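You operate a simulated robot arm through the tools that you are given. There is no shell and no other tool. Be economical: measure what you need, move in short steps, check, and stop when the job is done.

The job below is to be done with a simulated two-armed robot. You get a single attempt, and the scene is never put back.

TASK
Wrap the family box in the orange sleeve and seal it.
Fine: box squarely on the middle of the sleeve, lid on, then flap one over, then flap two; press flap two until it seals.
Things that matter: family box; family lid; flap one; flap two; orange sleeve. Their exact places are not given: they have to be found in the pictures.

Only the result counts: the job must be done as asked and must still hold three seconds after the hand-in. Knocking over, shifting, dropping, spilling or breaking anything else fails it. A push-on lid holds only when it is set on centred and level and pressed home; a screw cap is set on level and turned clockwise until tight.

THE ROBOT
Two 7-joint arms with two-finger parallel grippers on one trunk, on a base that drives. Base frame: it is fixed to the floor where the robot stands at the start and does not move with it; the origin is under the middle of the robot, x ahead of it, y to its left, z up. Lengths are in m, angles in degrees, forces in N, time in s.
The left shoulder is at the start at [0.05, 0.161, 1.173], the right one opposite. With the tool pointing down near the work surface each hand reaches from about 0.24 to 0.68 m from the robot's upright axis, wherever it stands, measured 20 degrees to its own side. Places, roughly: flap one [0.5, 0.1, 0.9]; flap two [0.5, -0.1, 0.9]; orange sleeve [0.5, 0, 0.9]. Payload 3.43 kg a hand.
Tool frame (each hand has its own): the origin (TCP) lies between the finger pads and is the grasp point; the fingertips stand 0.03 m ahead of it; z points along the fingers, y is the line along which they close. Largest opening 0.094 m; finger width 0.028, thickness 0.01; the body of the gripper, 0.05 by 0.096 m, starts 0.055 m behind the TCP.
Orientation is that of the tool frame in the base frame, as [roll, pitch, yaw] about the fixed x, y, z axes, in that order (R = Rz(yaw) Ry(pitch) Rx(roll)). With the fingers straight down and closing along the base's y, the tool's x points along the base's -x, its y along +y and its z along -z.

THE INTERFACE
- The arms move only by the tool step_arm. It takes "left_commands", "right_commands" or both (then of equal length, played together; a hand with none holds still); each is a list of rows, each a list of 6 numbers: the shift along the base's x, y, z in m, then the turn, a rotation vector about the base's x, y, z in degrees. In form: [[x, y, z, ax, ay, az], ...]. A call has 1 to 20 rows; each row shifts and turns the commanded pose from where the row before left it. "left_claw" and "right_claw" are, for a hand that has rows, the gripper command, from -1 (shut) to 1 (fully open), values between in proportion, set as the call begins (left out, the last holds). Rows are played at 5 a second. More than 0.05 m and 8.6 degrees between two rows, or a gripper value outside its range, and nothing of the call is played. A pose out of reach is approached as far as the arm can. The call stops where the force on the tool passes 90 N (or 10 N more than at its start, if that is more) or the arm is blocked; 0.2 s more then pass. The fingers move at their own pace (about 0.045 m/s each) and stop on an object; they squeeze with about 32 N. The grip force told is the motor's: it shows also when the fingers shut on nothing. Time passes only in rows, and 0.2 s behind the last, so rows that do not move let the fingers close. The reply holds the time, the measured pose of the TCP, the force on the tool along the base axes, the opening and the grip force, in the units named above and with some noise, with the torque about the TCP (base axes, N m) and any sound that the robot's microphone picked up.
- Cameras (640 x 400 px; columns grow to the right, rows downward): "scene" is now at [0.1322, -0.0174, 1.3209]; the picture's right is [-0.19, -0.98, 0.00], its down [-0.34, 0.06, -0.94] and it looks along [0.92, -0.17, -0.34] (base axes); focal length 214 px, centre (320, 200). "left" rides on the left gripper at [0.076, -0.014, -0.102] in its tool frame; the picture's right is [0.18, 0.98, 0.00], its down [-0.75, 0.14, -0.64] and it looks along [-0.63, 0.12, 0.77] (tool axes); focal length 243 px, centre (320, 200). "right" rides on the right gripper at [0.076, 0.014, -0.102] in its tool frame; the picture's right is [-0.18, 0.98, 0.00], its down [-0.75, -0.14, -0.64] and it looks along [-0.63, -0.12, 0.77] (tool axes); focal length 243 px, centre (320, 200).
- snapshot(camera): a new picture of that camera. The clock stands still meanwhile.
- lift_body(by): slides the trunk up (or, below 0, down) by that many m; the arms and the scene camera ride with it, the base frame stays. It gives what a move gives, with no picture.
- drive_base(legs): drives the robot by 1 to 6 legs, each [ahead, left, turn to the left] in m, m and degrees, along the robot's own axes; the way and the turn of a leg run together, so that a leg with both is an arc; at most 1.5 m and 180 degrees a leg. The arms and the cameras ride along, it lands a little off, and it stops where it bumps. It gives what a move gives.
- head_to(pan, tilt): turns the head with the scene camera to pan (to the left, within 80 degrees either way) and tilt (down, from -29 to 69), counted from straight ahead of the robot. It gives what a move gives.
- locate(camera, pixels): for up to 12 pixels [column, row] of the newest picture of that camera ("zoom" is the newest enlarged one), the place [x, y, z] in the base frame of the surface seen there, good to about 0.002 m. The clock stands still meanwhile.
- inspect(camera, box): a new picture of the part [left, top, right, bottom] of that camera's present view, enlarged. The clock stands still meanwhile.
- hand_in(): hands the job in; it is judged then, once.

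Go step by step. Measure first, check grasps and placings, and put right what went wrong. The budget is 80 turns and 78 pictures, counting those below and the enlarged ones. Unless the task says otherwise, let go and move clear before handing in, and close with one line.

The tools are called after "Request:" as name(argument=value, ...) on one line, values as JSON. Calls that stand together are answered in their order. step_arm: Moves the arms, as the interface text tells. Its arguments: {"type":"object","properties":{"left_commands":{"type":"array"},"left_claw":{"type":"number"},"right_commands":{"type":"array"},"right_claw":{"type":"number"}},"required":[]} The other tools are called the same way: lift_body (by) slides the trunk up or down; drive_base (legs) drives the base; head_to (pan, tilt) turns the head that bears the scene camera; snapshot (camera) takes a picture; locate (camera, pixels) gives the place of the surface under pixels of a picture; inspect (camera, box) takes an enlarged picture of a part of a camera's view; hand_in () hands the job in.

At the start:

```text
time_s: 0.0
left_eef_pos: [0.4227, 0.1545, 1.2326]
left_tool_rot: [-179.9, 0.1, -179.9]
left_force: [-0.5, -0.2, -1.0]
left_wrist_torque: [-0.01, -0.01, 0.01]
left_opening: 0.094
left_gripper_force: 0.0
right_eef_pos: [0.3277, -0.1162, 1.1556]
right_tool_rot: [-179.9, -0.1, 179.9]
right_force: [-0.3, -0.1, 0.3]
right_wrist_torque: [-0.02, 0.0, 0.03]
right_opening: 0.094
right_gripper_force: 0.2
trunk travel left (down, up): [-0.2, 0.067]
robot x, y, heading: [-0.0006, -0.0012, -0.0]
head pan, tilt: [-10.7, 20.1]
```

scene: 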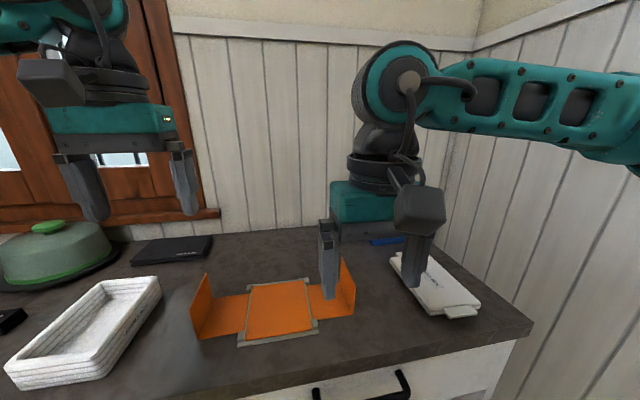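
right: 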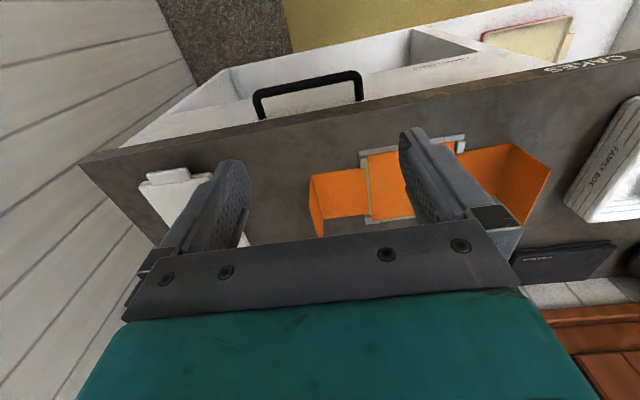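
left: 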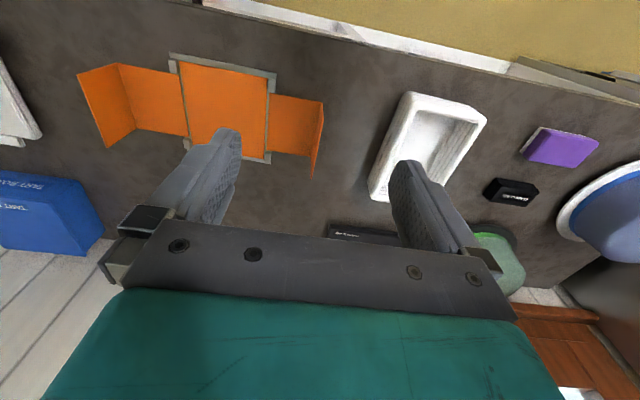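

The pictures show an orange sleeve in the middle, a white open box on the left (text "FAMILY BOX" in the right camera) and a white lid-like thing on the right. I'll look closer before moving.

Request:
inspect(camera="scene", box=[0, 210, 380, 400])

Request:
inspect(camera="scene", box=[360, 220, 500, 330])

Request:
inspect(camera="right", box=[220, 0, 640, 260])

Request:
locate(camera="scene", pixels=[[102, 285], [160, 278], [80, 384], [6, 370], [50, 340], [110, 300], [248, 285], [308, 281], [316, 331], [240, 344], [205, 275], [197, 333]])

Request:
locate(camera="left", pixels=[[409, 92], [487, 117], [440, 200], [370, 190], [440, 140], [180, 60], [268, 78], [266, 155], [188, 135], [78, 75], [323, 105], [225, 100]])

```text
1.68 times, centred on (190, 305) of scene
```

zoom: 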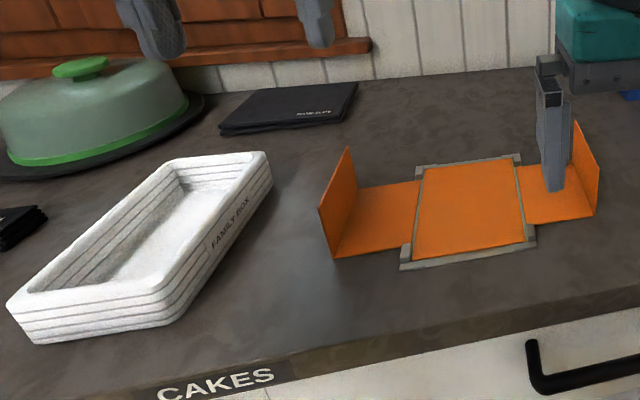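

```text
3.64 times, centred on (430, 275) of scene
```

zoom: 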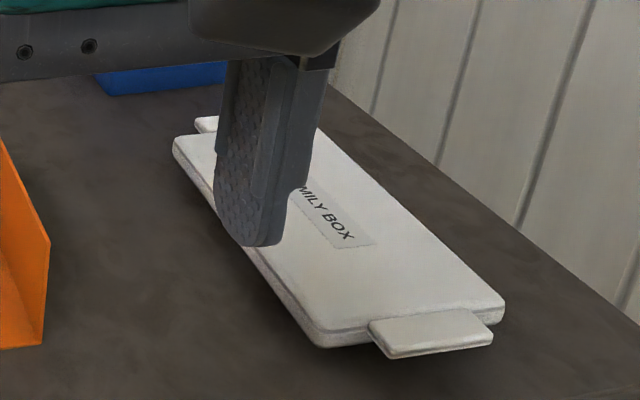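

```text
1.52 times, centred on (430, 130) of right
```

zoom: 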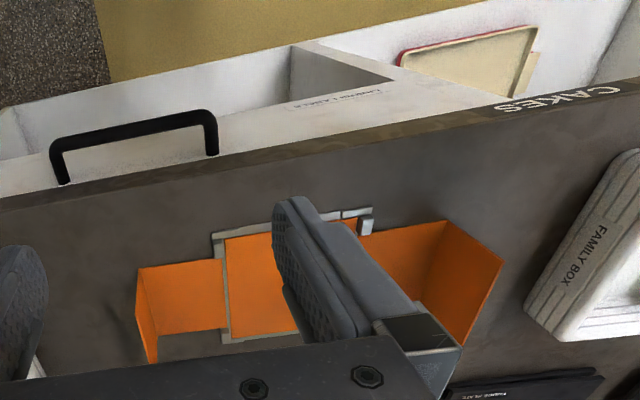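

```text
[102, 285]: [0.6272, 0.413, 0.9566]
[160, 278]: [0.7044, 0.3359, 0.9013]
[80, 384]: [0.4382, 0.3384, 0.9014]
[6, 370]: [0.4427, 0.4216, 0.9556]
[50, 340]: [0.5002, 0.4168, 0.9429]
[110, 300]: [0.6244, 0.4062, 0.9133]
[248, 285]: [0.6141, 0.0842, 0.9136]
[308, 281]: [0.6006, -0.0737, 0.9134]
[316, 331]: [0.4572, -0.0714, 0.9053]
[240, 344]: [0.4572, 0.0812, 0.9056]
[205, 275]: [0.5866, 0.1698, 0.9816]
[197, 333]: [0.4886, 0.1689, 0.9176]
```

```text
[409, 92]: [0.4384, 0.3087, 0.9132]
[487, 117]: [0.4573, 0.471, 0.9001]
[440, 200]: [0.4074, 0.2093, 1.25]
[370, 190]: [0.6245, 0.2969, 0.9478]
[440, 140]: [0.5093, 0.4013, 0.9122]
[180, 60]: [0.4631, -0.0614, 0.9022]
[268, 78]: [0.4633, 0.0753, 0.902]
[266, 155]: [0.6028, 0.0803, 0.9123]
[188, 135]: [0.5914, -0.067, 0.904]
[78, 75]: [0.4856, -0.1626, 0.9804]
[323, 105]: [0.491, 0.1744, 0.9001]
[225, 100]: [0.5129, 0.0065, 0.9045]
```

Box is at about x 0.44–0.70, y 0.30–0.45; the sleeve is centred near (0.53, 0.005). I'll turn the head for clean measurements.

Request:
head_to(pan=30, tilt=48)

Request:
snapshot(camera="scene")

Request:
inspect(camera="left", box=[60, 30, 360, 200])

Request:
locate(camera="zoom", pixels=[[250, 80], [440, 110], [430, 180], [270, 140], [240, 55], [460, 95], [40, 100], [560, 160], [130, 80], [240, 190], [440, 275], [150, 220]])

```text
time_s: 1.1
left_eef_pos: [0.4231, 0.1542, 1.233]
left_tool_rot: [-180.0, 0.0, -179.9]
left_force: [0.1, -0.6, 0.4]
left_wrist_torque: [0.02, 0.02, 0.01]
left_opening: 0.0942
left_gripper_force: 0.1
right_eef_pos: [0.3271, -0.117, 1.1559]
right_tool_rot: [180.0, -0.1, 179.8]
right_force: [-0.6, -0.9, 1.1]
right_wrist_torque: [0.01, -0.02, 0.02]
right_opening: 0.0941
right_gripper_force: 0.1
trunk travel left (down, up): [-0.2, 0.067]
robot x, y, heading: [-0.0016, -0.0025, 0.0]
head pan, tilt: [30.0, 48.0]
```

```text
71 pictures are left
```

scene: 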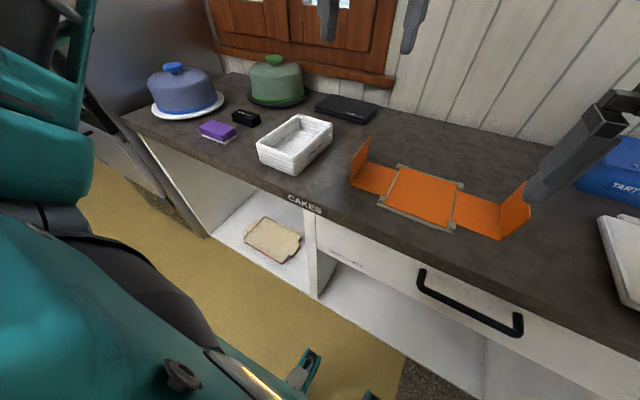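

```text
2.13 times, centred on (210, 115) of left
```

zoom: 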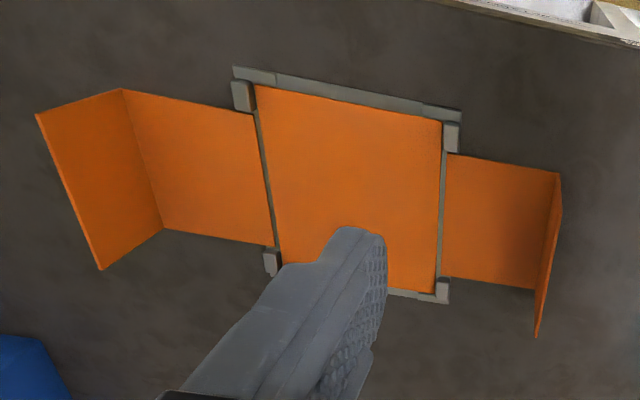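

```text
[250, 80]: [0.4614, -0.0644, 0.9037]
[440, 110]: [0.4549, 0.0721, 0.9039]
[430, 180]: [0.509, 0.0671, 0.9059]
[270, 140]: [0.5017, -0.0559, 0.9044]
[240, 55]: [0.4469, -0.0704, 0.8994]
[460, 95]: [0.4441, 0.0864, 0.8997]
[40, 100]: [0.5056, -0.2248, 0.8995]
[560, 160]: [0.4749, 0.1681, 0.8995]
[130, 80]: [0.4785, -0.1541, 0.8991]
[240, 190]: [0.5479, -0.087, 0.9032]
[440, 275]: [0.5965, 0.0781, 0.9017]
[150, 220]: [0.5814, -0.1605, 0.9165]
```

Request:
inspect(camera="scene", box=[230, 90, 390, 190])

Request:
locate(camera="zoom", pixels=[[105, 225], [262, 270], [410, 148], [265, 100], [105, 290], [250, 338], [408, 200], [245, 230], [135, 220], [385, 155], [270, 115], [260, 180]])

Request:
inspect(camera="scene", box=[340, 120, 540, 250])

Request:
locate(camera="zoom", pixels=[[180, 155], [190, 140], [130, 265], [395, 200], [370, 350], [358, 325], [85, 50], [40, 145], [100, 140], [45, 210], [520, 380], [520, 265]])

```text
4.00 times, centred on (310, 140) of scene
```

zoom: 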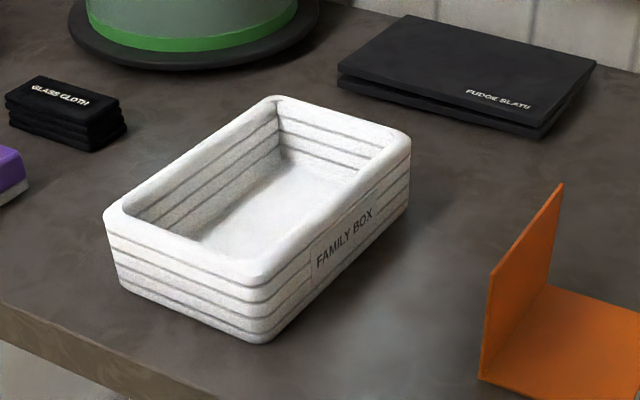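

```text
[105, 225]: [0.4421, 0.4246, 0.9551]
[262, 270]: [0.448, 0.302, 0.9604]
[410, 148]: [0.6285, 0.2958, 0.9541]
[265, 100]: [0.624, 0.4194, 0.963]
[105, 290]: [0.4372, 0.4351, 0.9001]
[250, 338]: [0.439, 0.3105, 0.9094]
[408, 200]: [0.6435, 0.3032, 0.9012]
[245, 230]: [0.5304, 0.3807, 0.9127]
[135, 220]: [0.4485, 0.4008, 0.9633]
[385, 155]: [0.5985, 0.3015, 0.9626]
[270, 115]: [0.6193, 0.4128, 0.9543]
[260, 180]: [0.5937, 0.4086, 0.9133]
```

```text
3.08 times, centred on (440, 185) of scene
```

zoom: 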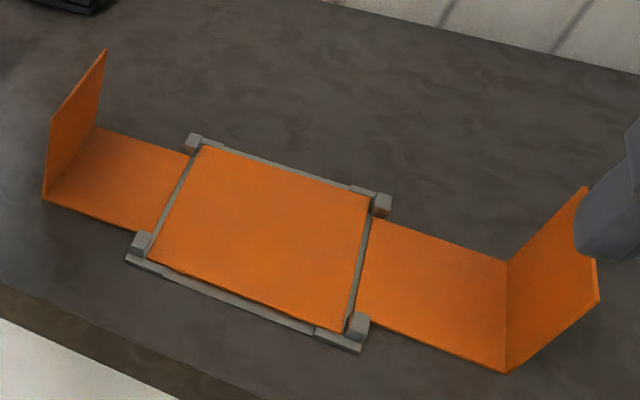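

```text
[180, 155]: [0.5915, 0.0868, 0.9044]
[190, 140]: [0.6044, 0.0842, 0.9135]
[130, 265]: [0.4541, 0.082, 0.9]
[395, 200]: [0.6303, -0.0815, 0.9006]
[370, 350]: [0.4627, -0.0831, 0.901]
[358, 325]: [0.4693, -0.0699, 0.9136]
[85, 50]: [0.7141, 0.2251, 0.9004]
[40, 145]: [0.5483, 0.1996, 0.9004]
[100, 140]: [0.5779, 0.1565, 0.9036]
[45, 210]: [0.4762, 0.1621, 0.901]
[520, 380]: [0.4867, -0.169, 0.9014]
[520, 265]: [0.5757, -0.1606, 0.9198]
```

The box top measures x 0.440–0.630, y 0.295–0.425 and its rim is at z 0.963. The sleeve middle spans y −0.07 to 0.072, x about 0.455–0.605. I'll move the left hand above the box's right wall and swing the right hand aside to look at the lid.

Request:
step_arm(left_commands=[[0.0224, 0.0296, -0.03, 0, 0, 0], [0.0224, 0.0296, -0.03, 0, 0, 0], [0.0224, 0.0296, -0.03, 0, 0, 0], [0.0224, 0.0296, -0.03, 0, 0, 0], [0.0224, 0.0296, -0.03, 0, 0, 0]], right_commands=[[0, -0.03, 0, 0, 0, 0], [0, -0.03, 0, 0, 0, 0], [0, -0.03, 0, 0, 0, 0], [0, -0.03, 0, 0, 0, 0], [0, -0.03, 0, 0, 0, 0]])

Request:
snapshot(camera="left")

Request:
snapshot(camera="right")

```text
time_s: 2.3
left_eef_pos: [0.5355, 0.3027, 1.0831]
left_tool_rot: [-179.9, 0.2, -179.9]
left_force: [-0.6, -0.9, 0.3]
left_wrist_torque: [0.01, -0.02, 0.01]
left_opening: 0.0939
left_gripper_force: 0.1
right_eef_pos: [0.3274, -0.2672, 1.1546]
right_tool_rot: [180.0, -0.1, 179.9]
right_force: [0.2, 0.7, 0.3]
right_wrist_torque: [-0.01, -0.05, -0.01]
right_opening: 0.094
right_gripper_force: 0.0
trunk travel left (down, up): [-0.2, 0.067]
robot x, y, heading: [-0.0005, 0.0018, -0.1]
head pan, tilt: [30.0, 48.0]
```

```text
67 pictures are left
```

left: 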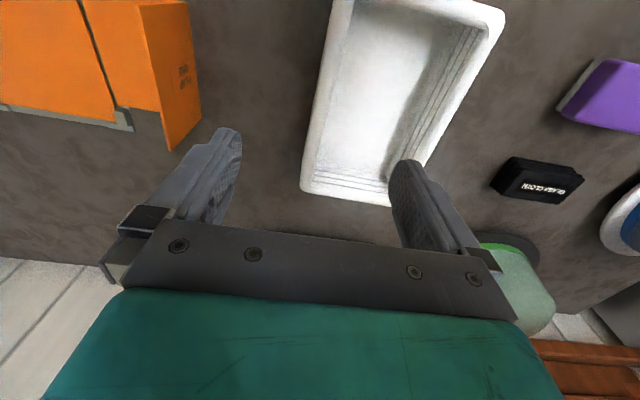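

```text
66 pictures are left
```

right: 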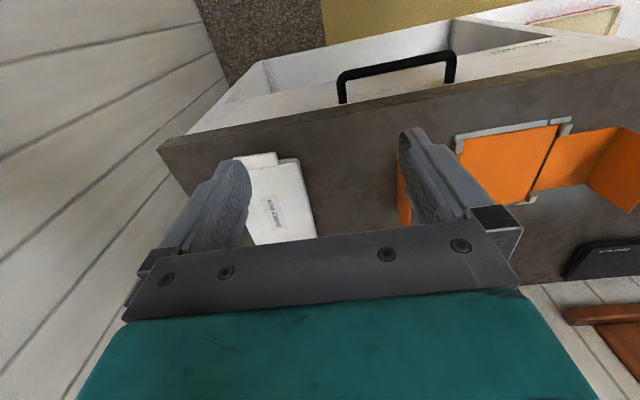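

The left flap's outer face carries text near (185, 75); I'll read it and measure the box walls and the lid.

Request:
inspect(camera="left", box=[140, 40, 220, 120])

Request:
locate(camera="left", pixels=[[305, 155], [320, 155], [315, 100], [322, 100], [328, 100], [340, 100], [335, 40], [345, 40], [302, 185], [340, 199], [480, 60], [470, 90]])

Request:
head_to(pan=-30, tilt=45)

Request:
snapshot(camera="scene")

```text
5.00 times, centred on (180, 80) of left
```

zoom: 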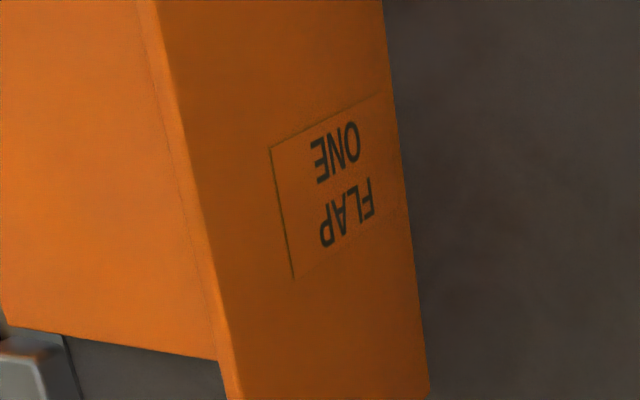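

```text
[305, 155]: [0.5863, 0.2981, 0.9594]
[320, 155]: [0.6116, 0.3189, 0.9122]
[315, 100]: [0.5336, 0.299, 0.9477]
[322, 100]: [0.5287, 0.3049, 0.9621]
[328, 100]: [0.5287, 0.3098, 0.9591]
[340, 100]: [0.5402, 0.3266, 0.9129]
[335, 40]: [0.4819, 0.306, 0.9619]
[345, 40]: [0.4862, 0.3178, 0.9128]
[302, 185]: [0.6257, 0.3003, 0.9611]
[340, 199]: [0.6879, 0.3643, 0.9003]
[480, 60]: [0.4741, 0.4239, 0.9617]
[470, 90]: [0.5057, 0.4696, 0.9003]
```

```text
time_s: 3.6
left_eef_pos: [0.5348, 0.3025, 1.0844]
left_tool_rot: [180.0, 0.0, -179.9]
left_force: [-0.4, 0.6, -0.2]
left_wrist_torque: [-0.02, 0.0, -0.02]
left_opening: 0.094
left_gripper_force: 0.1
right_eef_pos: [0.327, -0.2669, 1.1546]
right_tool_rot: [179.9, 0.0, 180.0]
right_force: [0.1, 0.3, 0.0]
right_wrist_torque: [0.0, -0.02, 0.02]
right_opening: 0.0942
right_gripper_force: 0.1
trunk travel left (down, up): [-0.2, 0.067]
robot x, y, heading: [-0.0004, -0.0003, 0.2]
head pan, tilt: [-30.0, 45.0]
```

```text
64 pictures are left
```

scene: 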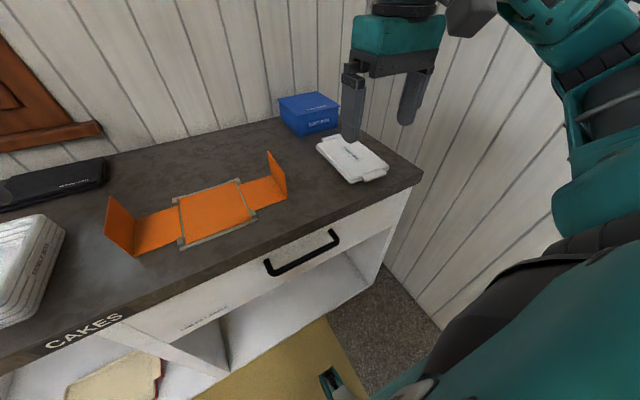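

Request:
inspect(camera="scene", box=[300, 120, 400, 200])

Request:
locate(camera="zoom", pixels=[[120, 160], [320, 115], [545, 275], [330, 385], [200, 130], [260, 115], [420, 375], [550, 345], [330, 230], [520, 320], [440, 190], [330, 402]])

Request:
inspect(camera="right", box=[230, 130, 400, 250])

Request:
locate(camera="zoom", pixels=[[60, 140], [260, 110], [330, 380], [100, 420], [70, 95], [170, 85], [170, 120], [180, 250], [300, 250], [330, 410], [150, 130], [240, 200]])

```text
5.00 times, centred on (350, 160) of scene
```

zoom: 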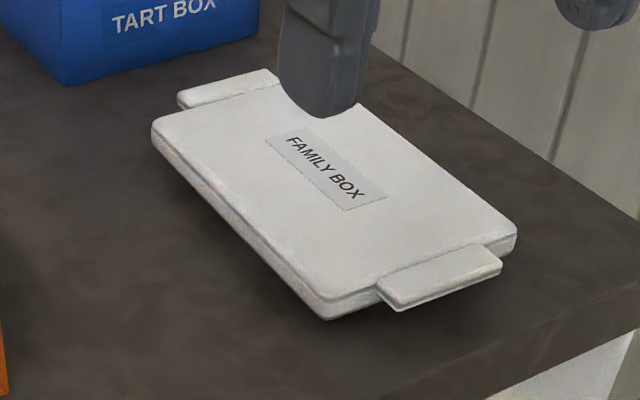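

```text
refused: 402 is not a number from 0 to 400
```

```text
3.33 times, centred on (315, 190) of right
```

zoom: 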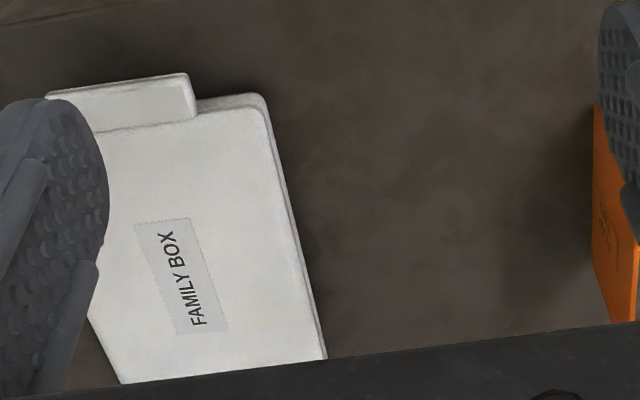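

```text
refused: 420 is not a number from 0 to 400
```

Request:
locate(camera="zoom", pixels=[[160, 100], [110, 105], [188, 80], [150, 76], [255, 98], [320, 350], [290, 240], [300, 240], [130, 380], [180, 280], [194, 112], [225, 100]])

Request:
inspect(camera="scene", box=[300, 120, 400, 200])

Request:
locate(camera="zoom", pixels=[[155, 125], [155, 150], [178, 95], [268, 72], [330, 290], [330, 318], [512, 235], [380, 283], [500, 255], [400, 309], [440, 275], [330, 200]])

```text
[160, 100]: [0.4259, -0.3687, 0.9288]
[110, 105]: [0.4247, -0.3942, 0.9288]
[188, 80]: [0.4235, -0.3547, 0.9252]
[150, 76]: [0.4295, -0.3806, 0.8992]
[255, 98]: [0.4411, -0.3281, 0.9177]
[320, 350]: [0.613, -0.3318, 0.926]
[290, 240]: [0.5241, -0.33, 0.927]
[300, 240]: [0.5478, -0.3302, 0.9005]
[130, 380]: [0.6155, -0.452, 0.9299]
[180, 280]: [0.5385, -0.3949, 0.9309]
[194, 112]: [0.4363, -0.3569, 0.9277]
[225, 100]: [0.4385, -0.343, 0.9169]
```

```text
5.00 times, centred on (350, 160) of scene
```

zoom: 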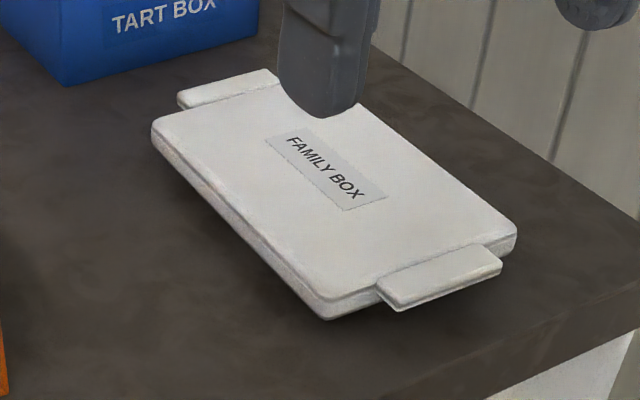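

```text
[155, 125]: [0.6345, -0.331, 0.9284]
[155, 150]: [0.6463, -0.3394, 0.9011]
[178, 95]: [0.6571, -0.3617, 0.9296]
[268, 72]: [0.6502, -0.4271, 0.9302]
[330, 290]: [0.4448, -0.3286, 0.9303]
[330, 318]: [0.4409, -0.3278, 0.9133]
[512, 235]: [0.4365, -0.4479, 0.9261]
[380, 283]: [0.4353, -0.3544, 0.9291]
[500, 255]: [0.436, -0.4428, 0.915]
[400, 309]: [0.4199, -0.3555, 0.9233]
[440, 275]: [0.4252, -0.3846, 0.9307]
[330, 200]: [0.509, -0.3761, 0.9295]
```

The lid (labelled FAMILY BOX) spans x 0.436–0.64, y −0.455 to −0.328, with its top at z 0.930 and tabs at both ends. The box's right wall runs y 0.298–0.310, so I'll lower the left hand astride it and grip.

Request:
step_arm(left_commands=[[0, 0.0015, -0.033, 0, 0, 0], [0, 0, -0.033, 0, 0, 0], [0, 0, -0.033, 0, 0, 0], [0, 0, -0.033, 0, 0, 0]], left_claw=1)

Request:
step_arm(left_commands=[[0, 0, 0, 0, 0, 0], [0, 0, 0, 0, 0, 0], [0, 0, 0, 0, 0, 0], [0, 0, 0, 0, 0, 0], [0, 0, 0, 0, 0, 0], [0, 0, 0, 0, 0, 0], [0, 0, 0, 0, 0, 0]], left_claw=-1)

Request:
step_arm(left_commands=[[0, 0, 0.02, 0, 0, 0], [0, 0, 0.02, 0, 0, 0], [0, 0, 0.0, 0, 0, 0]])

Request:
head_to(pan=30, tilt=40)

Request:
snapshot(camera="scene")

```text
time_s: 4.6
left_eef_pos: [0.5339, 0.3047, 0.9507]
left_tool_rot: [-179.9, 0.0, -179.9]
left_force: [-0.2, -1.0, 0.6]
left_wrist_torque: [0.02, 0.0, 0.02]
left_opening: 0.0942
left_gripper_force: 0.1
right_eef_pos: [0.3269, -0.2661, 1.1548]
right_tool_rot: [-180.0, 0.0, 179.8]
right_force: [0.6, 0.3, 0.0]
right_wrist_torque: [0.02, 0.0, 0.0]
right_opening: 0.0939
right_gripper_force: 0.0
trunk travel left (down, up): [-0.2, 0.067]
robot x, y, heading: [0.0016, -0.0035, 0.2]
head pan, tilt: [-30.0, 45.0]
```

```text
time_s: 6.2
left_eef_pos: [0.5334, 0.3036, 0.9505]
left_tool_rot: [180.0, 0.1, -180.0]
left_force: [-0.1, -0.2, 0.1]
left_wrist_torque: [0.01, -0.03, 0.04]
left_opening: 0.0163
left_gripper_force: 32.1
right_eef_pos: [0.3276, -0.2666, 1.1556]
right_tool_rot: [179.9, 0.0, 179.9]
right_force: [-0.2, -0.1, 0.3]
right_wrist_torque: [0.0, 0.01, -0.02]
right_opening: 0.094
right_gripper_force: 0.1
trunk travel left (down, up): [-0.2, 0.067]
robot x, y, heading: [-0.0018, 0.0002, -0.1]
head pan, tilt: [-30.0, 45.0]
```

```text
time_s: 7.0
left_eef_pos: [0.5339, 0.3047, 0.9912]
left_tool_rot: [-179.9, 0.0, -180.0]
left_force: [-0.1, -0.7, -0.5]
left_wrist_torque: [-0.05, -0.04, 0.02]
left_opening: 0.0166
left_gripper_force: 32.1
right_eef_pos: [0.3276, -0.2673, 1.1544]
right_tool_rot: [-180.0, 0.0, 179.9]
right_force: [-0.2, 0.1, -0.9]
right_wrist_torque: [-0.01, -0.02, -0.01]
right_opening: 0.0941
right_gripper_force: 0.0
trunk travel left (down, up): [-0.2, 0.067]
robot x, y, heading: [0.002, 0.0006, 0.1]
head pan, tilt: [-30.0, 45.0]
```

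```text
time_s: 8.3
left_eef_pos: [0.5347, 0.3042, 0.9909]
left_tool_rot: [180.0, 0.0, -179.9]
left_force: [0.2, 0.5, 0.1]
left_wrist_torque: [-0.01, -0.01, -0.02]
left_opening: 0.0164
left_gripper_force: 32.3
right_eef_pos: [0.3269, -0.2671, 1.1542]
right_tool_rot: [-179.9, -0.1, 180.0]
right_force: [0.9, 0.1, 0.4]
right_wrist_torque: [0.0, 0.02, -0.02]
right_opening: 0.094
right_gripper_force: 0.1
trunk travel left (down, up): [-0.2, 0.067]
robot x, y, heading: [0.0005, -0.0015, -0.3]
head pan, tilt: [30.0, 40.0]
```

```text
60 pictures are left
```

scene: 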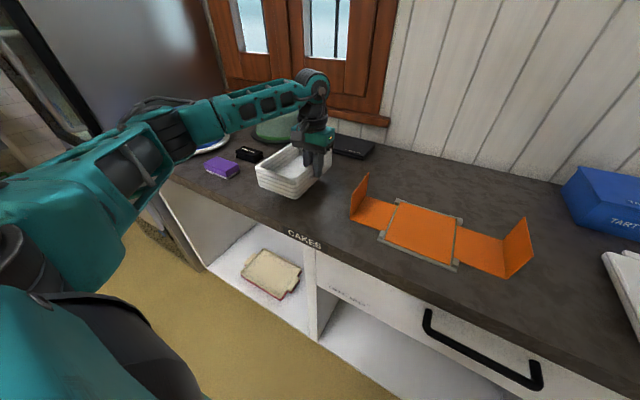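

The grip is firm (opening 0.0165). I'll check that the box hangs level.

Request:
inspect(camera="scene", box=[240, 120, 360, 210])

Request:
locate(camera="zoom", pixels=[[95, 240], [262, 295], [100, 295], [270, 375], [435, 165], [430, 215], [240, 310], [120, 200], [270, 260], [110, 260], [240, 345], [390, 185]])

```text
4.44 times, centred on (300, 165) of scene
```

zoom: 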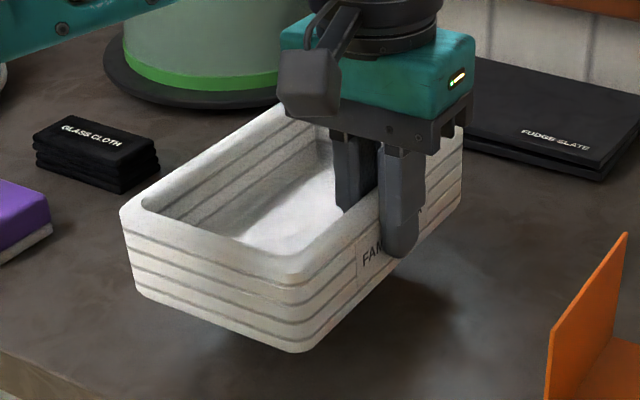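

```text
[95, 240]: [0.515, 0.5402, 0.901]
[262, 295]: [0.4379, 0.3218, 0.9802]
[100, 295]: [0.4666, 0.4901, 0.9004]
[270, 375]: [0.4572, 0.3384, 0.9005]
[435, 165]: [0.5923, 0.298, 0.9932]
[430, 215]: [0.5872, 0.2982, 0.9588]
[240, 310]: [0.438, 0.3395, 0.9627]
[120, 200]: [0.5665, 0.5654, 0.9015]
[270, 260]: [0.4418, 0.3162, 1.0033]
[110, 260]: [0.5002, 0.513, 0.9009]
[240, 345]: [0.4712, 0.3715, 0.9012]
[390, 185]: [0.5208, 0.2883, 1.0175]
```

Request:
locate(camera="zoom", pixels=[[128, 215], [140, 208], [290, 272], [310, 262], [275, 115], [450, 140], [140, 285], [300, 345], [455, 195], [220, 160], [210, 242], [130, 235]])

Request:
step_arm(left_commands=[[0, 0, 0.03, 0, 0, 0], [0, 0, 0.03, 0, 0, 0], [0, 0, 0.03, 0, 0, 0], [0, 0, 0.02, 0, 0, 0], [0, 0, 0, 0, 0, 0]])

Request:
snapshot(camera="left")

```text
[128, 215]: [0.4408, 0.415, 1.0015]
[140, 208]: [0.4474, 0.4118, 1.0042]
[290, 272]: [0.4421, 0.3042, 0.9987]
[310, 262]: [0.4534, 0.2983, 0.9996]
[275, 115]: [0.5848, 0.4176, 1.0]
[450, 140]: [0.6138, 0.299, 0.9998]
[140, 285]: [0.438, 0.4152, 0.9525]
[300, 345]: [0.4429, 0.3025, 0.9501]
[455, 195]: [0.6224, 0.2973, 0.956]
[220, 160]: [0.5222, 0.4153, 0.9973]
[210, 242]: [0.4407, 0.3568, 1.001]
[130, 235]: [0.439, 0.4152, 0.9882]
```

```text
time_s: 9.5
left_eef_pos: [0.5361, 0.3046, 1.1006]
left_tool_rot: [-179.9, 0.0, -179.9]
left_force: [0.0, -0.9, 0.2]
left_wrist_torque: [-0.03, -0.01, 0.0]
left_opening: 0.0167
left_gripper_force: 31.9
right_eef_pos: [0.3278, -0.267, 1.1547]
right_tool_rot: [-180.0, 0.1, 179.9]
right_force: [-0.9, -0.5, -0.5]
right_wrist_torque: [-0.01, -0.01, 0.01]
right_opening: 0.0939
right_gripper_force: 0.1
trunk travel left (down, up): [-0.2, 0.067]
robot x, y, heading: [0.0031, -0.0019, -0.0]
head pan, tilt: [30.0, 40.0]
```

```text
58 pictures are left
```

left: 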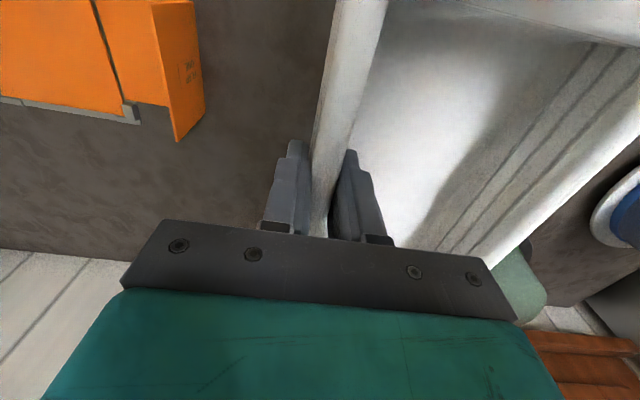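

The box hangs level (rim z 0.9975–1.004 all round). Now a careful measurement of the sleeve's middle and corner posts.

Request:
head_to(pan=0, tilt=50)

Request:
inspect(camera="scene", box=[220, 110, 420, 235])

```text
time_s: 10.4
left_eef_pos: [0.5352, 0.3042, 1.1008]
left_tool_rot: [-180.0, 0.0, -180.0]
left_force: [-0.5, 0.0, -0.5]
left_wrist_torque: [-0.02, 0.01, -0.02]
left_opening: 0.0166
left_gripper_force: 32.4
right_eef_pos: [0.3268, -0.267, 1.1536]
right_tool_rot: [180.0, 0.0, 179.9]
right_force: [-0.5, 0.5, 0.0]
right_wrist_torque: [0.01, 0.01, 0.0]
right_opening: 0.094
right_gripper_force: 0.1
trunk travel left (down, up): [-0.2, 0.067]
robot x, y, heading: [0.0009, -0.0006, 0.4]
head pan, tilt: [0.0, 50.0]
```

```text
3.20 times, centred on (320, 172) of scene
```

zoom: 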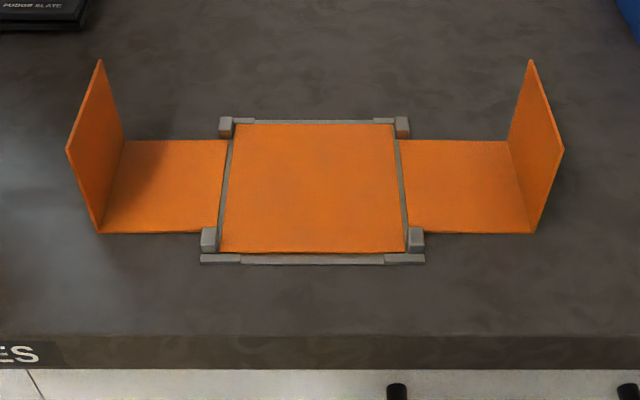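

Request:
locate(camera="zoom", pixels=[[223, 248], [404, 248], [236, 128], [391, 128], [206, 232], [418, 232], [230, 121], [397, 121], [104, 228], [533, 229], [127, 145], [508, 145]])

Request:
locate(camera="zoom", pixels=[[214, 230], [410, 230], [203, 240], [422, 240], [206, 258], [420, 258], [99, 65], [530, 65], [68, 150], [562, 150], [224, 180], [402, 180]])

```text
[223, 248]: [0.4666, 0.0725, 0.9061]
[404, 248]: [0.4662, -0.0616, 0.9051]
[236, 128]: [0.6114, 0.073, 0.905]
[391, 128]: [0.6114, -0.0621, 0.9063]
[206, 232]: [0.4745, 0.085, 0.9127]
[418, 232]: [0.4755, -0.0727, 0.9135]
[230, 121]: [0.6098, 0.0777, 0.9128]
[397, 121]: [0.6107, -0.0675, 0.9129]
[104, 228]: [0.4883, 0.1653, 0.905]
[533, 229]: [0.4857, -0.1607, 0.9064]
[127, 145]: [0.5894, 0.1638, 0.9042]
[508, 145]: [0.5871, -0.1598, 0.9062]
```

```text
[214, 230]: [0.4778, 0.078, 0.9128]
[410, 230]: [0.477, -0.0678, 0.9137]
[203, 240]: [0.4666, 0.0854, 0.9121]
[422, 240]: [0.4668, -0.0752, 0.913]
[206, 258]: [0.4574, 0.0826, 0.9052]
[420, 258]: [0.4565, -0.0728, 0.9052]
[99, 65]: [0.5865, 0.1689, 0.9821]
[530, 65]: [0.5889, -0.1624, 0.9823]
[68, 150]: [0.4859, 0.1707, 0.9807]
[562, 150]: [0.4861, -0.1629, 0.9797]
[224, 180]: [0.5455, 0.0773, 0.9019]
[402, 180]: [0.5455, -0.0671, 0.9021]
```

The sleeve is centred at about (0.537, 0.004), base z 0.905. I'll carry the box over it at height and measure.

Request:
step_arm(left_commands=[[0.0003, -0.0444, 0, 0, 0, 0], [0.0003, -0.0444, 0, 0, 0, 0], [0.0003, -0.0444, 0, 0, 0, 0], [0.0003, -0.0444, 0, 0, 0, 0], [0.0003, -0.0444, 0, 0, 0, 0], [0.0003, -0.0444, 0, 0, 0, 0], [0, -0.0444, 0, 0, 0, 0], [0, -0.0444, 0, 0, 0, 0], [0, 0, -0.03, 0, 0, 0], [0, 0, -0.03, 0, 0, 0], [0, 0, 0, 0, 0, 0]])

Request:
snapshot(camera="scene")

Request:
inspect(camera="scene", box=[220, 80, 420, 205])

```text
time_s: 12.8
left_eef_pos: [0.5374, -0.0518, 1.0418]
left_tool_rot: [-179.9, -0.1, -179.9]
left_force: [-0.1, -0.6, -0.4]
left_wrist_torque: [-0.03, 0.0, -0.02]
left_opening: 0.0162
left_gripper_force: 32.5
right_eef_pos: [0.3276, -0.266, 1.1547]
right_tool_rot: [179.9, 0.0, 179.9]
right_force: [-0.1, -0.8, -0.6]
right_wrist_torque: [-0.01, 0.0, -0.01]
right_opening: 0.0937
right_gripper_force: 0.2
trunk travel left (down, up): [-0.2, 0.067]
robot x, y, heading: [0.0008, 0.0013, -0.1]
head pan, tilt: [0.0, 50.0]
```

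```text
56 pictures are left
```

scene: 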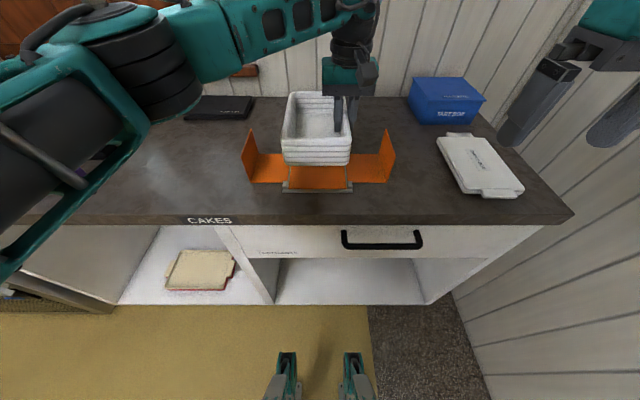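

```text
3.20 times, centred on (320, 142) of scene
```

zoom: 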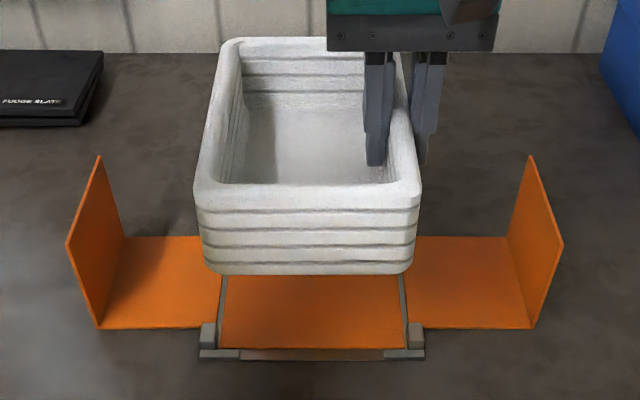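

Request:
locate(camera="zoom", pixels=[[200, 215], [418, 210], [203, 240], [416, 240], [207, 265], [411, 265], [197, 170], [222, 50], [418, 180], [203, 150], [310, 230], [290, 40]])

Request:
locate(camera="zoom", pixels=[[223, 344], [404, 344], [206, 328], [418, 328], [68, 245], [562, 245], [99, 160], [530, 160], [104, 323], [533, 324], [213, 100], [408, 100]])

```text
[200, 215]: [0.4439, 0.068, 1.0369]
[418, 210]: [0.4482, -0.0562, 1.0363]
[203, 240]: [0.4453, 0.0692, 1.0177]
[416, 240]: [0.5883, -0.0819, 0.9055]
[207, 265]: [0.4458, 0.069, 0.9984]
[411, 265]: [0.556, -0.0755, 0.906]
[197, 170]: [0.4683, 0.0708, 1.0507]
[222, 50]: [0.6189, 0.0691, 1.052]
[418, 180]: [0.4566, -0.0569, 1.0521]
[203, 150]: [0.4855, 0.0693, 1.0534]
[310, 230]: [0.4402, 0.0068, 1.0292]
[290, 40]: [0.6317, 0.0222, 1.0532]
```

```text
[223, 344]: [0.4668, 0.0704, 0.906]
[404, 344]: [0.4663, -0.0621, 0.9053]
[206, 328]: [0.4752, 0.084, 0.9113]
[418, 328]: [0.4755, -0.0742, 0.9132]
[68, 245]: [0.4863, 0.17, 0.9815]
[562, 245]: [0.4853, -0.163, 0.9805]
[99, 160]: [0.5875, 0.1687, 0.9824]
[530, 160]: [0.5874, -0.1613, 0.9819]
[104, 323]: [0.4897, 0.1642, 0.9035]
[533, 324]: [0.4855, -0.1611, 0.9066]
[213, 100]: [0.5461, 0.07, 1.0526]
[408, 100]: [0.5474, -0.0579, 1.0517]
```

The hovering box spans y −0.058 to 0.070 and x 0.440–0.634, against a sleeve centre of (0.538, 0.004). I'll shift −0.002 in y, +0.001 in x, then lower it.

Request:
step_arm(left_commands=[[0.001, -0.002, -0.02, 0, 0, 0], [0, 0, -0.025, 0, 0, 0], [0, 0, -0.02, 0, 0, 0], [0, 0, -0.013, 0, 0, 0], [0, 0, -0.005, 0, 0, 0], [0, 0, -0.003, 0, 0, 0], [0, 0, 0, 0, 0, 0]])

Request:
inspect(camera="scene", box=[220, 80, 420, 205])

Request:
locate(camera="zoom", pixels=[[215, 250], [415, 250], [215, 300], [405, 300], [310, 280], [310, 300], [225, 150], [410, 180], [300, 110], [310, 310], [220, 225], [405, 225]])

```text
time_s: 14.4
left_eef_pos: [0.5373, -0.0525, 0.9563]
left_tool_rot: [-179.9, 0.1, -179.8]
left_force: [0.1, 0.5, 1.4]
left_wrist_torque: [0.0, -0.07, 0.0]
left_opening: 0.0168
left_gripper_force: 32.1
right_eef_pos: [0.3288, -0.267, 1.1555]
right_tool_rot: [-180.0, 0.1, 179.9]
right_force: [-0.4, 0.5, -0.3]
right_wrist_torque: [-0.01, 0.03, 0.0]
right_opening: 0.0942
right_gripper_force: 0.0
trunk travel left (down, up): [-0.2, 0.067]
robot x, y, heading: [0.0031, 0.0005, -0.0]
head pan, tilt: [0.0, 50.0]
```

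```text
3.20 times, centred on (320, 142) of scene
```

zoom: 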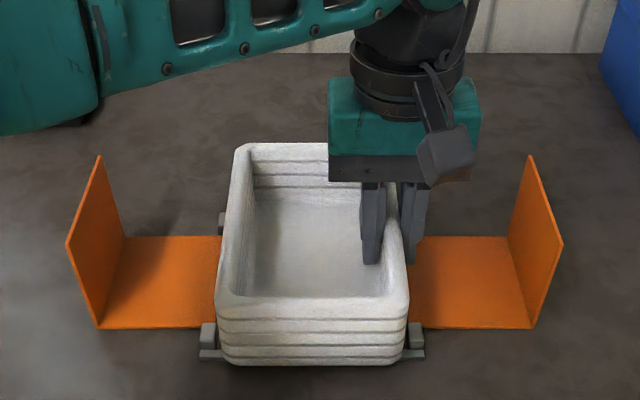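

```text
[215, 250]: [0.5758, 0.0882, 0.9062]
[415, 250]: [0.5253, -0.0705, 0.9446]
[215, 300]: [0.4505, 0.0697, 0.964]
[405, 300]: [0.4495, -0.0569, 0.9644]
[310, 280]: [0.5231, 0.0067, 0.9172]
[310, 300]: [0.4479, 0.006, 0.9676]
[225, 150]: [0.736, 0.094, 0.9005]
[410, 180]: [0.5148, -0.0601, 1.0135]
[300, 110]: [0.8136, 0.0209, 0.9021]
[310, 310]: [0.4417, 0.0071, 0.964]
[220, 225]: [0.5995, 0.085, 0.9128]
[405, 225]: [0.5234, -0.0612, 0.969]
```

The box sits between the posts with its near bottom edge at zoom columns ~222–403, the same as the sleeve panel (223–404). I'll release and rise.

Request:
step_arm(left_commands=[[0, 0, 0, 0, 0, 0], [0, 0, 0, 0, 0, 0], [0, 0, 0, 0, 0, 0], [0, 0, 0.03, 0, 0, 0], [0, 0, 0.04, 0, 0, 0], [0, 0, 0.04, 0, 0, 0], [0, 0.04, 0.03, 0, 0, 0], [-0.02, 0.045, 0, 0, 0, 0], [-0.02, 0.045, 0, 0, 0, 0], [-0.02, 0.045, 0, 0, 0, 0], [-0.02, 0.045, 0, 0, 0, 0], [-0.02, 0.045, 0, 0, 0, 0]], left_claw=0.0)

Request:
inspect(camera="scene", box=[220, 80, 420, 205])

Request:
locate(camera="zoom", pixels=[[217, 290], [407, 290], [220, 260], [402, 260], [235, 155], [387, 155], [240, 148], [380, 148], [310, 310], [310, 150], [225, 352], [402, 352]])

```text
time_s: 17.0
left_eef_pos: [0.4367, 0.2132, 1.0944]
left_tool_rot: [-179.8, 0.1, -179.9]
left_force: [-0.2, 1.0, 0.5]
left_wrist_torque: [0.01, 0.02, 0.01]
left_opening: 0.0471
left_gripper_force: 0.0
right_eef_pos: [0.3275, -0.2657, 1.155]
right_tool_rot: [180.0, 0.1, 179.9]
right_force: [-0.5, 0.1, 0.3]
right_wrist_torque: [0.02, -0.02, 0.03]
right_opening: 0.0943
right_gripper_force: 0.1
trunk travel left (down, up): [-0.2, 0.067]
robot x, y, heading: [-0.0021, -0.003, -0.0]
head pan, tilt: [0.0, 50.0]
```

```text
3.20 times, centred on (320, 142) of scene
```

zoom: 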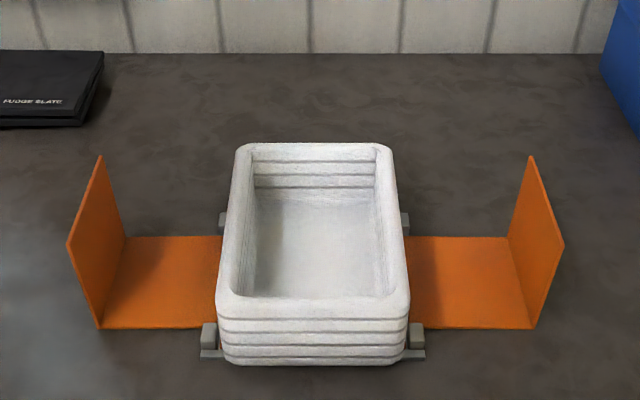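

```text
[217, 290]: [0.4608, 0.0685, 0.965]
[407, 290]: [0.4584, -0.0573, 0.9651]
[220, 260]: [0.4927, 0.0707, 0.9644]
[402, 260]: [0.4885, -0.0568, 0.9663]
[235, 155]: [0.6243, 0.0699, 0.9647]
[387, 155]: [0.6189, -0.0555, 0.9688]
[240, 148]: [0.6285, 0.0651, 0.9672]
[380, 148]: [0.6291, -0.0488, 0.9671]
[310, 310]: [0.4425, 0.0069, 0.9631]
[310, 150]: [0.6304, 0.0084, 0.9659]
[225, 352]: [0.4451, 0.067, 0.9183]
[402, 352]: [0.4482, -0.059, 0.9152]
```

The box is centred (gaps to posts about 9 and 10 mm). Now I'll measure the lid's near tab.

Request:
inspect(camera="scene", box=[420, 115, 540, 215])

Request:
snapshot(camera="right")

```text
4.00 times, centred on (480, 165) of scene
```

zoom: 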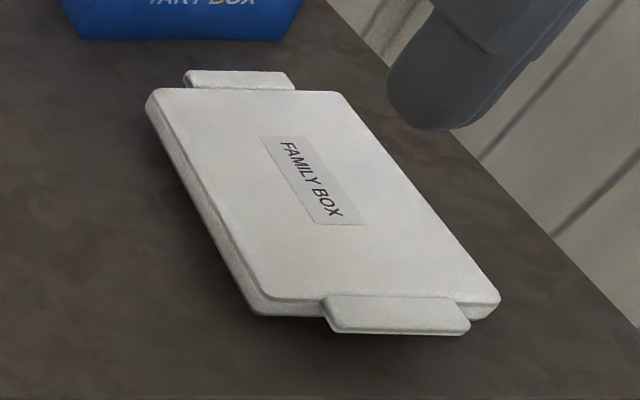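

```text
51 pictures are left
```

right: 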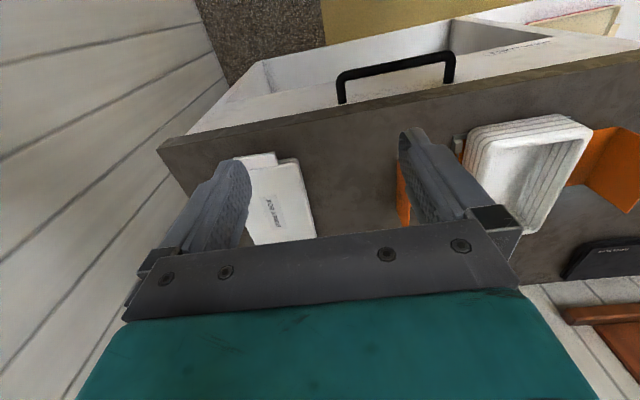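

Request:
locate(camera="zoom", pixels=[[327, 300], [335, 324], [468, 323], [463, 302], [270, 296], [496, 298], [338, 331], [155, 92], [338, 94], [190, 72], [284, 74], [255, 312]])

Request:
locate(camera="zoom", pixels=[[400, 318], [400, 326], [400, 332], [465, 330], [285, 313], [285, 303], [200, 215], [170, 140], [440, 230], [390, 150], [300, 290], [490, 315]])

```text
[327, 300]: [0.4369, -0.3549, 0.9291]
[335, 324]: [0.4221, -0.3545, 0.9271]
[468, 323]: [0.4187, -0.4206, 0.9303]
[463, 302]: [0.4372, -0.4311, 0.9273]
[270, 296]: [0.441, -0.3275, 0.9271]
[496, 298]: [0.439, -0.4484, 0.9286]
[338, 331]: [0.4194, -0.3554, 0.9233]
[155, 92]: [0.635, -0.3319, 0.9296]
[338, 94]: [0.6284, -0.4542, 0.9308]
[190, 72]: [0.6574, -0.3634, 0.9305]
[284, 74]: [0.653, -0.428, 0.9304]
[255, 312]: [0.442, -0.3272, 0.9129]
```

```text
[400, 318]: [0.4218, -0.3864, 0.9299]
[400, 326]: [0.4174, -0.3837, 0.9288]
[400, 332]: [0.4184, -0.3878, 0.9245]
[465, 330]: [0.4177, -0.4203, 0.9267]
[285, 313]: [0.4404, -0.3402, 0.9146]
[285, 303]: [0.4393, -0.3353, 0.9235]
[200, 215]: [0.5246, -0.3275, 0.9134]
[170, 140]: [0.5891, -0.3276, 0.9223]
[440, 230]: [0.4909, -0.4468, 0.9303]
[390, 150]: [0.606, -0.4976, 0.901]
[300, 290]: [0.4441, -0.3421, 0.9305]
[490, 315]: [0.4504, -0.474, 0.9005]
```

The near tab spans x 0.418–0.437, y −0.3545 to −0.425, and the lid is yawed about −1.6°. I'll bring the right hand above the tab with that yaw.

Request:
step_arm(right_commands=[[0.0186, -0.0245, -0.033, 0, 0, -1.6], [0.0186, -0.0245, -0.033, 0, 0, 0], [0.0186, -0.0245, -0.033, 0, 0, 0], [0.0186, -0.0245, -0.033, 0, 0, 0], [0.0186, -0.0245, -0.033, 0, 0, 0], [0, 0, 0, 0, 0, 0]], right_claw=1)

Request:
snapshot(camera="right")

Request:
inspect(camera="scene", box=[420, 115, 540, 215])

```text
time_s: 18.4
left_eef_pos: [0.4376, 0.2125, 1.095]
left_tool_rot: [179.9, -0.1, -179.9]
left_force: [0.4, -0.6, -0.7]
left_wrist_torque: [-0.02, -0.02, 0.02]
left_opening: 0.047
left_gripper_force: 0.1
right_eef_pos: [0.42, -0.3884, 0.9907]
right_tool_rot: [-180.0, 0.0, 178.2]
right_force: [-0.3, -0.3, -0.7]
right_wrist_torque: [0.01, 0.01, 0.0]
right_opening: 0.0941
right_gripper_force: 0.0
trunk travel left (down, up): [-0.2, 0.067]
robot x, y, heading: [0.0024, -0.0002, 0.0]
head pan, tilt: [0.0, 50.0]
```

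```text
50 pictures are left
```

right: 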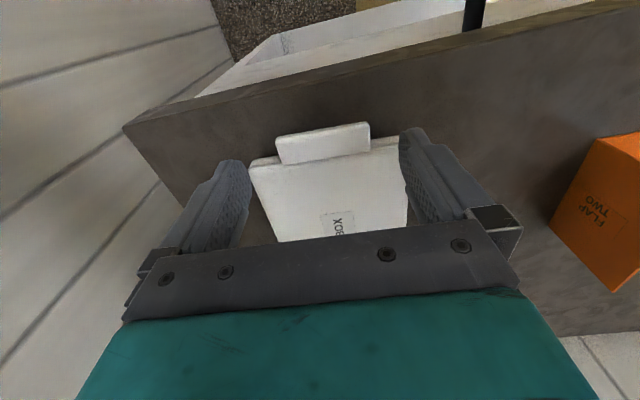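

```text
4.00 times, centred on (480, 165) of scene
```

zoom: 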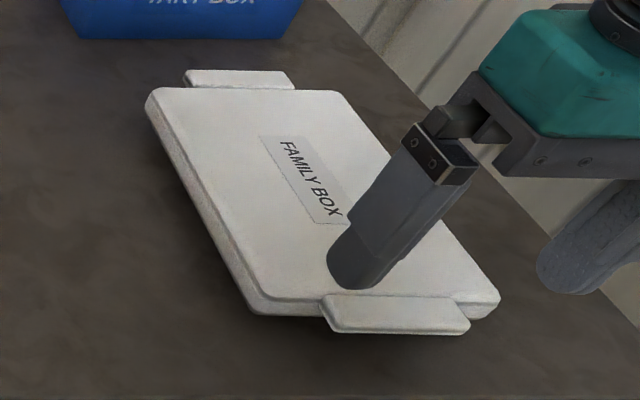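

Request:
locate(camera="right", pixels=[[278, 140], [369, 126], [281, 162], [368, 150], [252, 164], [395, 141], [320, 132], [320, 155], [330, 160], [285, 150], [366, 140], [320, 145]])

```text
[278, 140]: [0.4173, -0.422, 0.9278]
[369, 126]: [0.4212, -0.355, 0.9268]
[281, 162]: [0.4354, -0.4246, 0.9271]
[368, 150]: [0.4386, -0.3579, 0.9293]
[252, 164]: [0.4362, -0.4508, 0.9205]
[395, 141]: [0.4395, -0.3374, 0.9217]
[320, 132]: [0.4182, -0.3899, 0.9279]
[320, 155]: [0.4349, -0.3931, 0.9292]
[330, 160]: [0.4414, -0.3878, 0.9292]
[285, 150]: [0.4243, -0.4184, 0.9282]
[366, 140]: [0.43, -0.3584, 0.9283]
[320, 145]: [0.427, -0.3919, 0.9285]
```

The tab is centred at y −0.390 and the lid end is at x ≈0.437; finger front edges will be at 0.434. I'll descend and grip.

Request:
step_arm(right_commands=[[0, -0.001, -0.02, 0, 0, 0], [0, 0, -0.02, 0, 0, 0], [0, 0, -0.0165, 0, 0, 0], [0, 0, 0, 0, 0, 0]])

Request:
step_arm(right_commands=[[0, 0, 0, 0, 0, 0], [0, 0, 0, 0, 0, 0], [0, 0, 0, 0, 0, 0], [0, 0, 0, 0, 0, 0], [0, 0, 0, 0, 0, 0]], right_claw=-1)

Request:
inspect(camera="scene", box=[420, 115, 540, 215])

```text
time_s: 19.4
left_eef_pos: [0.4382, 0.2115, 1.095]
left_tool_rot: [180.0, -0.1, -179.8]
left_force: [-0.7, 0.0, 0.2]
left_wrist_torque: [-0.02, 0.0, -0.03]
left_opening: 0.047
left_gripper_force: 0.1
right_eef_pos: [0.42, -0.3909, 0.9328]
right_tool_rot: [179.9, -0.1, 178.3]
right_force: [0.3, 0.8, -0.6]
right_wrist_torque: [0.02, 0.0, 0.0]
right_opening: 0.094
right_gripper_force: 0.1
trunk travel left (down, up): [-0.2, 0.067]
robot x, y, heading: [-0.0016, 0.0004, -0.3]
head pan, tilt: [0.0, 50.0]
```

```text
time_s: 20.6
left_eef_pos: [0.4364, 0.2122, 1.0945]
left_tool_rot: [-179.9, 0.1, -179.9]
left_force: [0.6, 0.4, 0.2]
left_wrist_torque: [-0.05, 0.03, -0.01]
left_opening: 0.0469
left_gripper_force: 0.1
right_eef_pos: [0.4186, -0.3901, 0.9333]
right_tool_rot: [179.9, 0.2, 178.3]
right_force: [0.4, -0.5, 4.5]
right_wrist_torque: [-0.03, -0.18, 0.0]
right_opening: 0.0689
right_gripper_force: 32.1
trunk travel left (down, up): [-0.2, 0.067]
robot x, y, heading: [-0.0004, -0.0005, 0.2]
head pan, tilt: [0.0, 50.0]
```

```text
4.00 times, centred on (480, 165) of scene
```

zoom: 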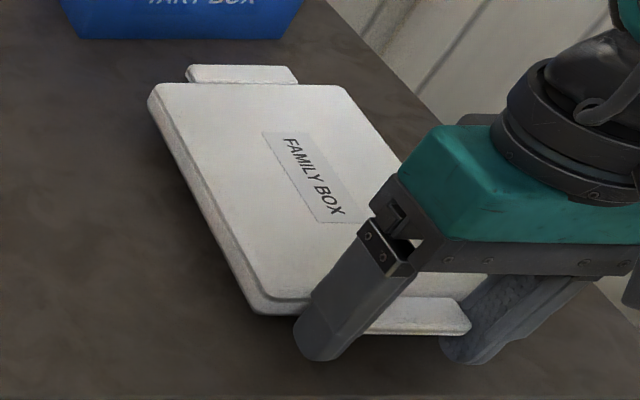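

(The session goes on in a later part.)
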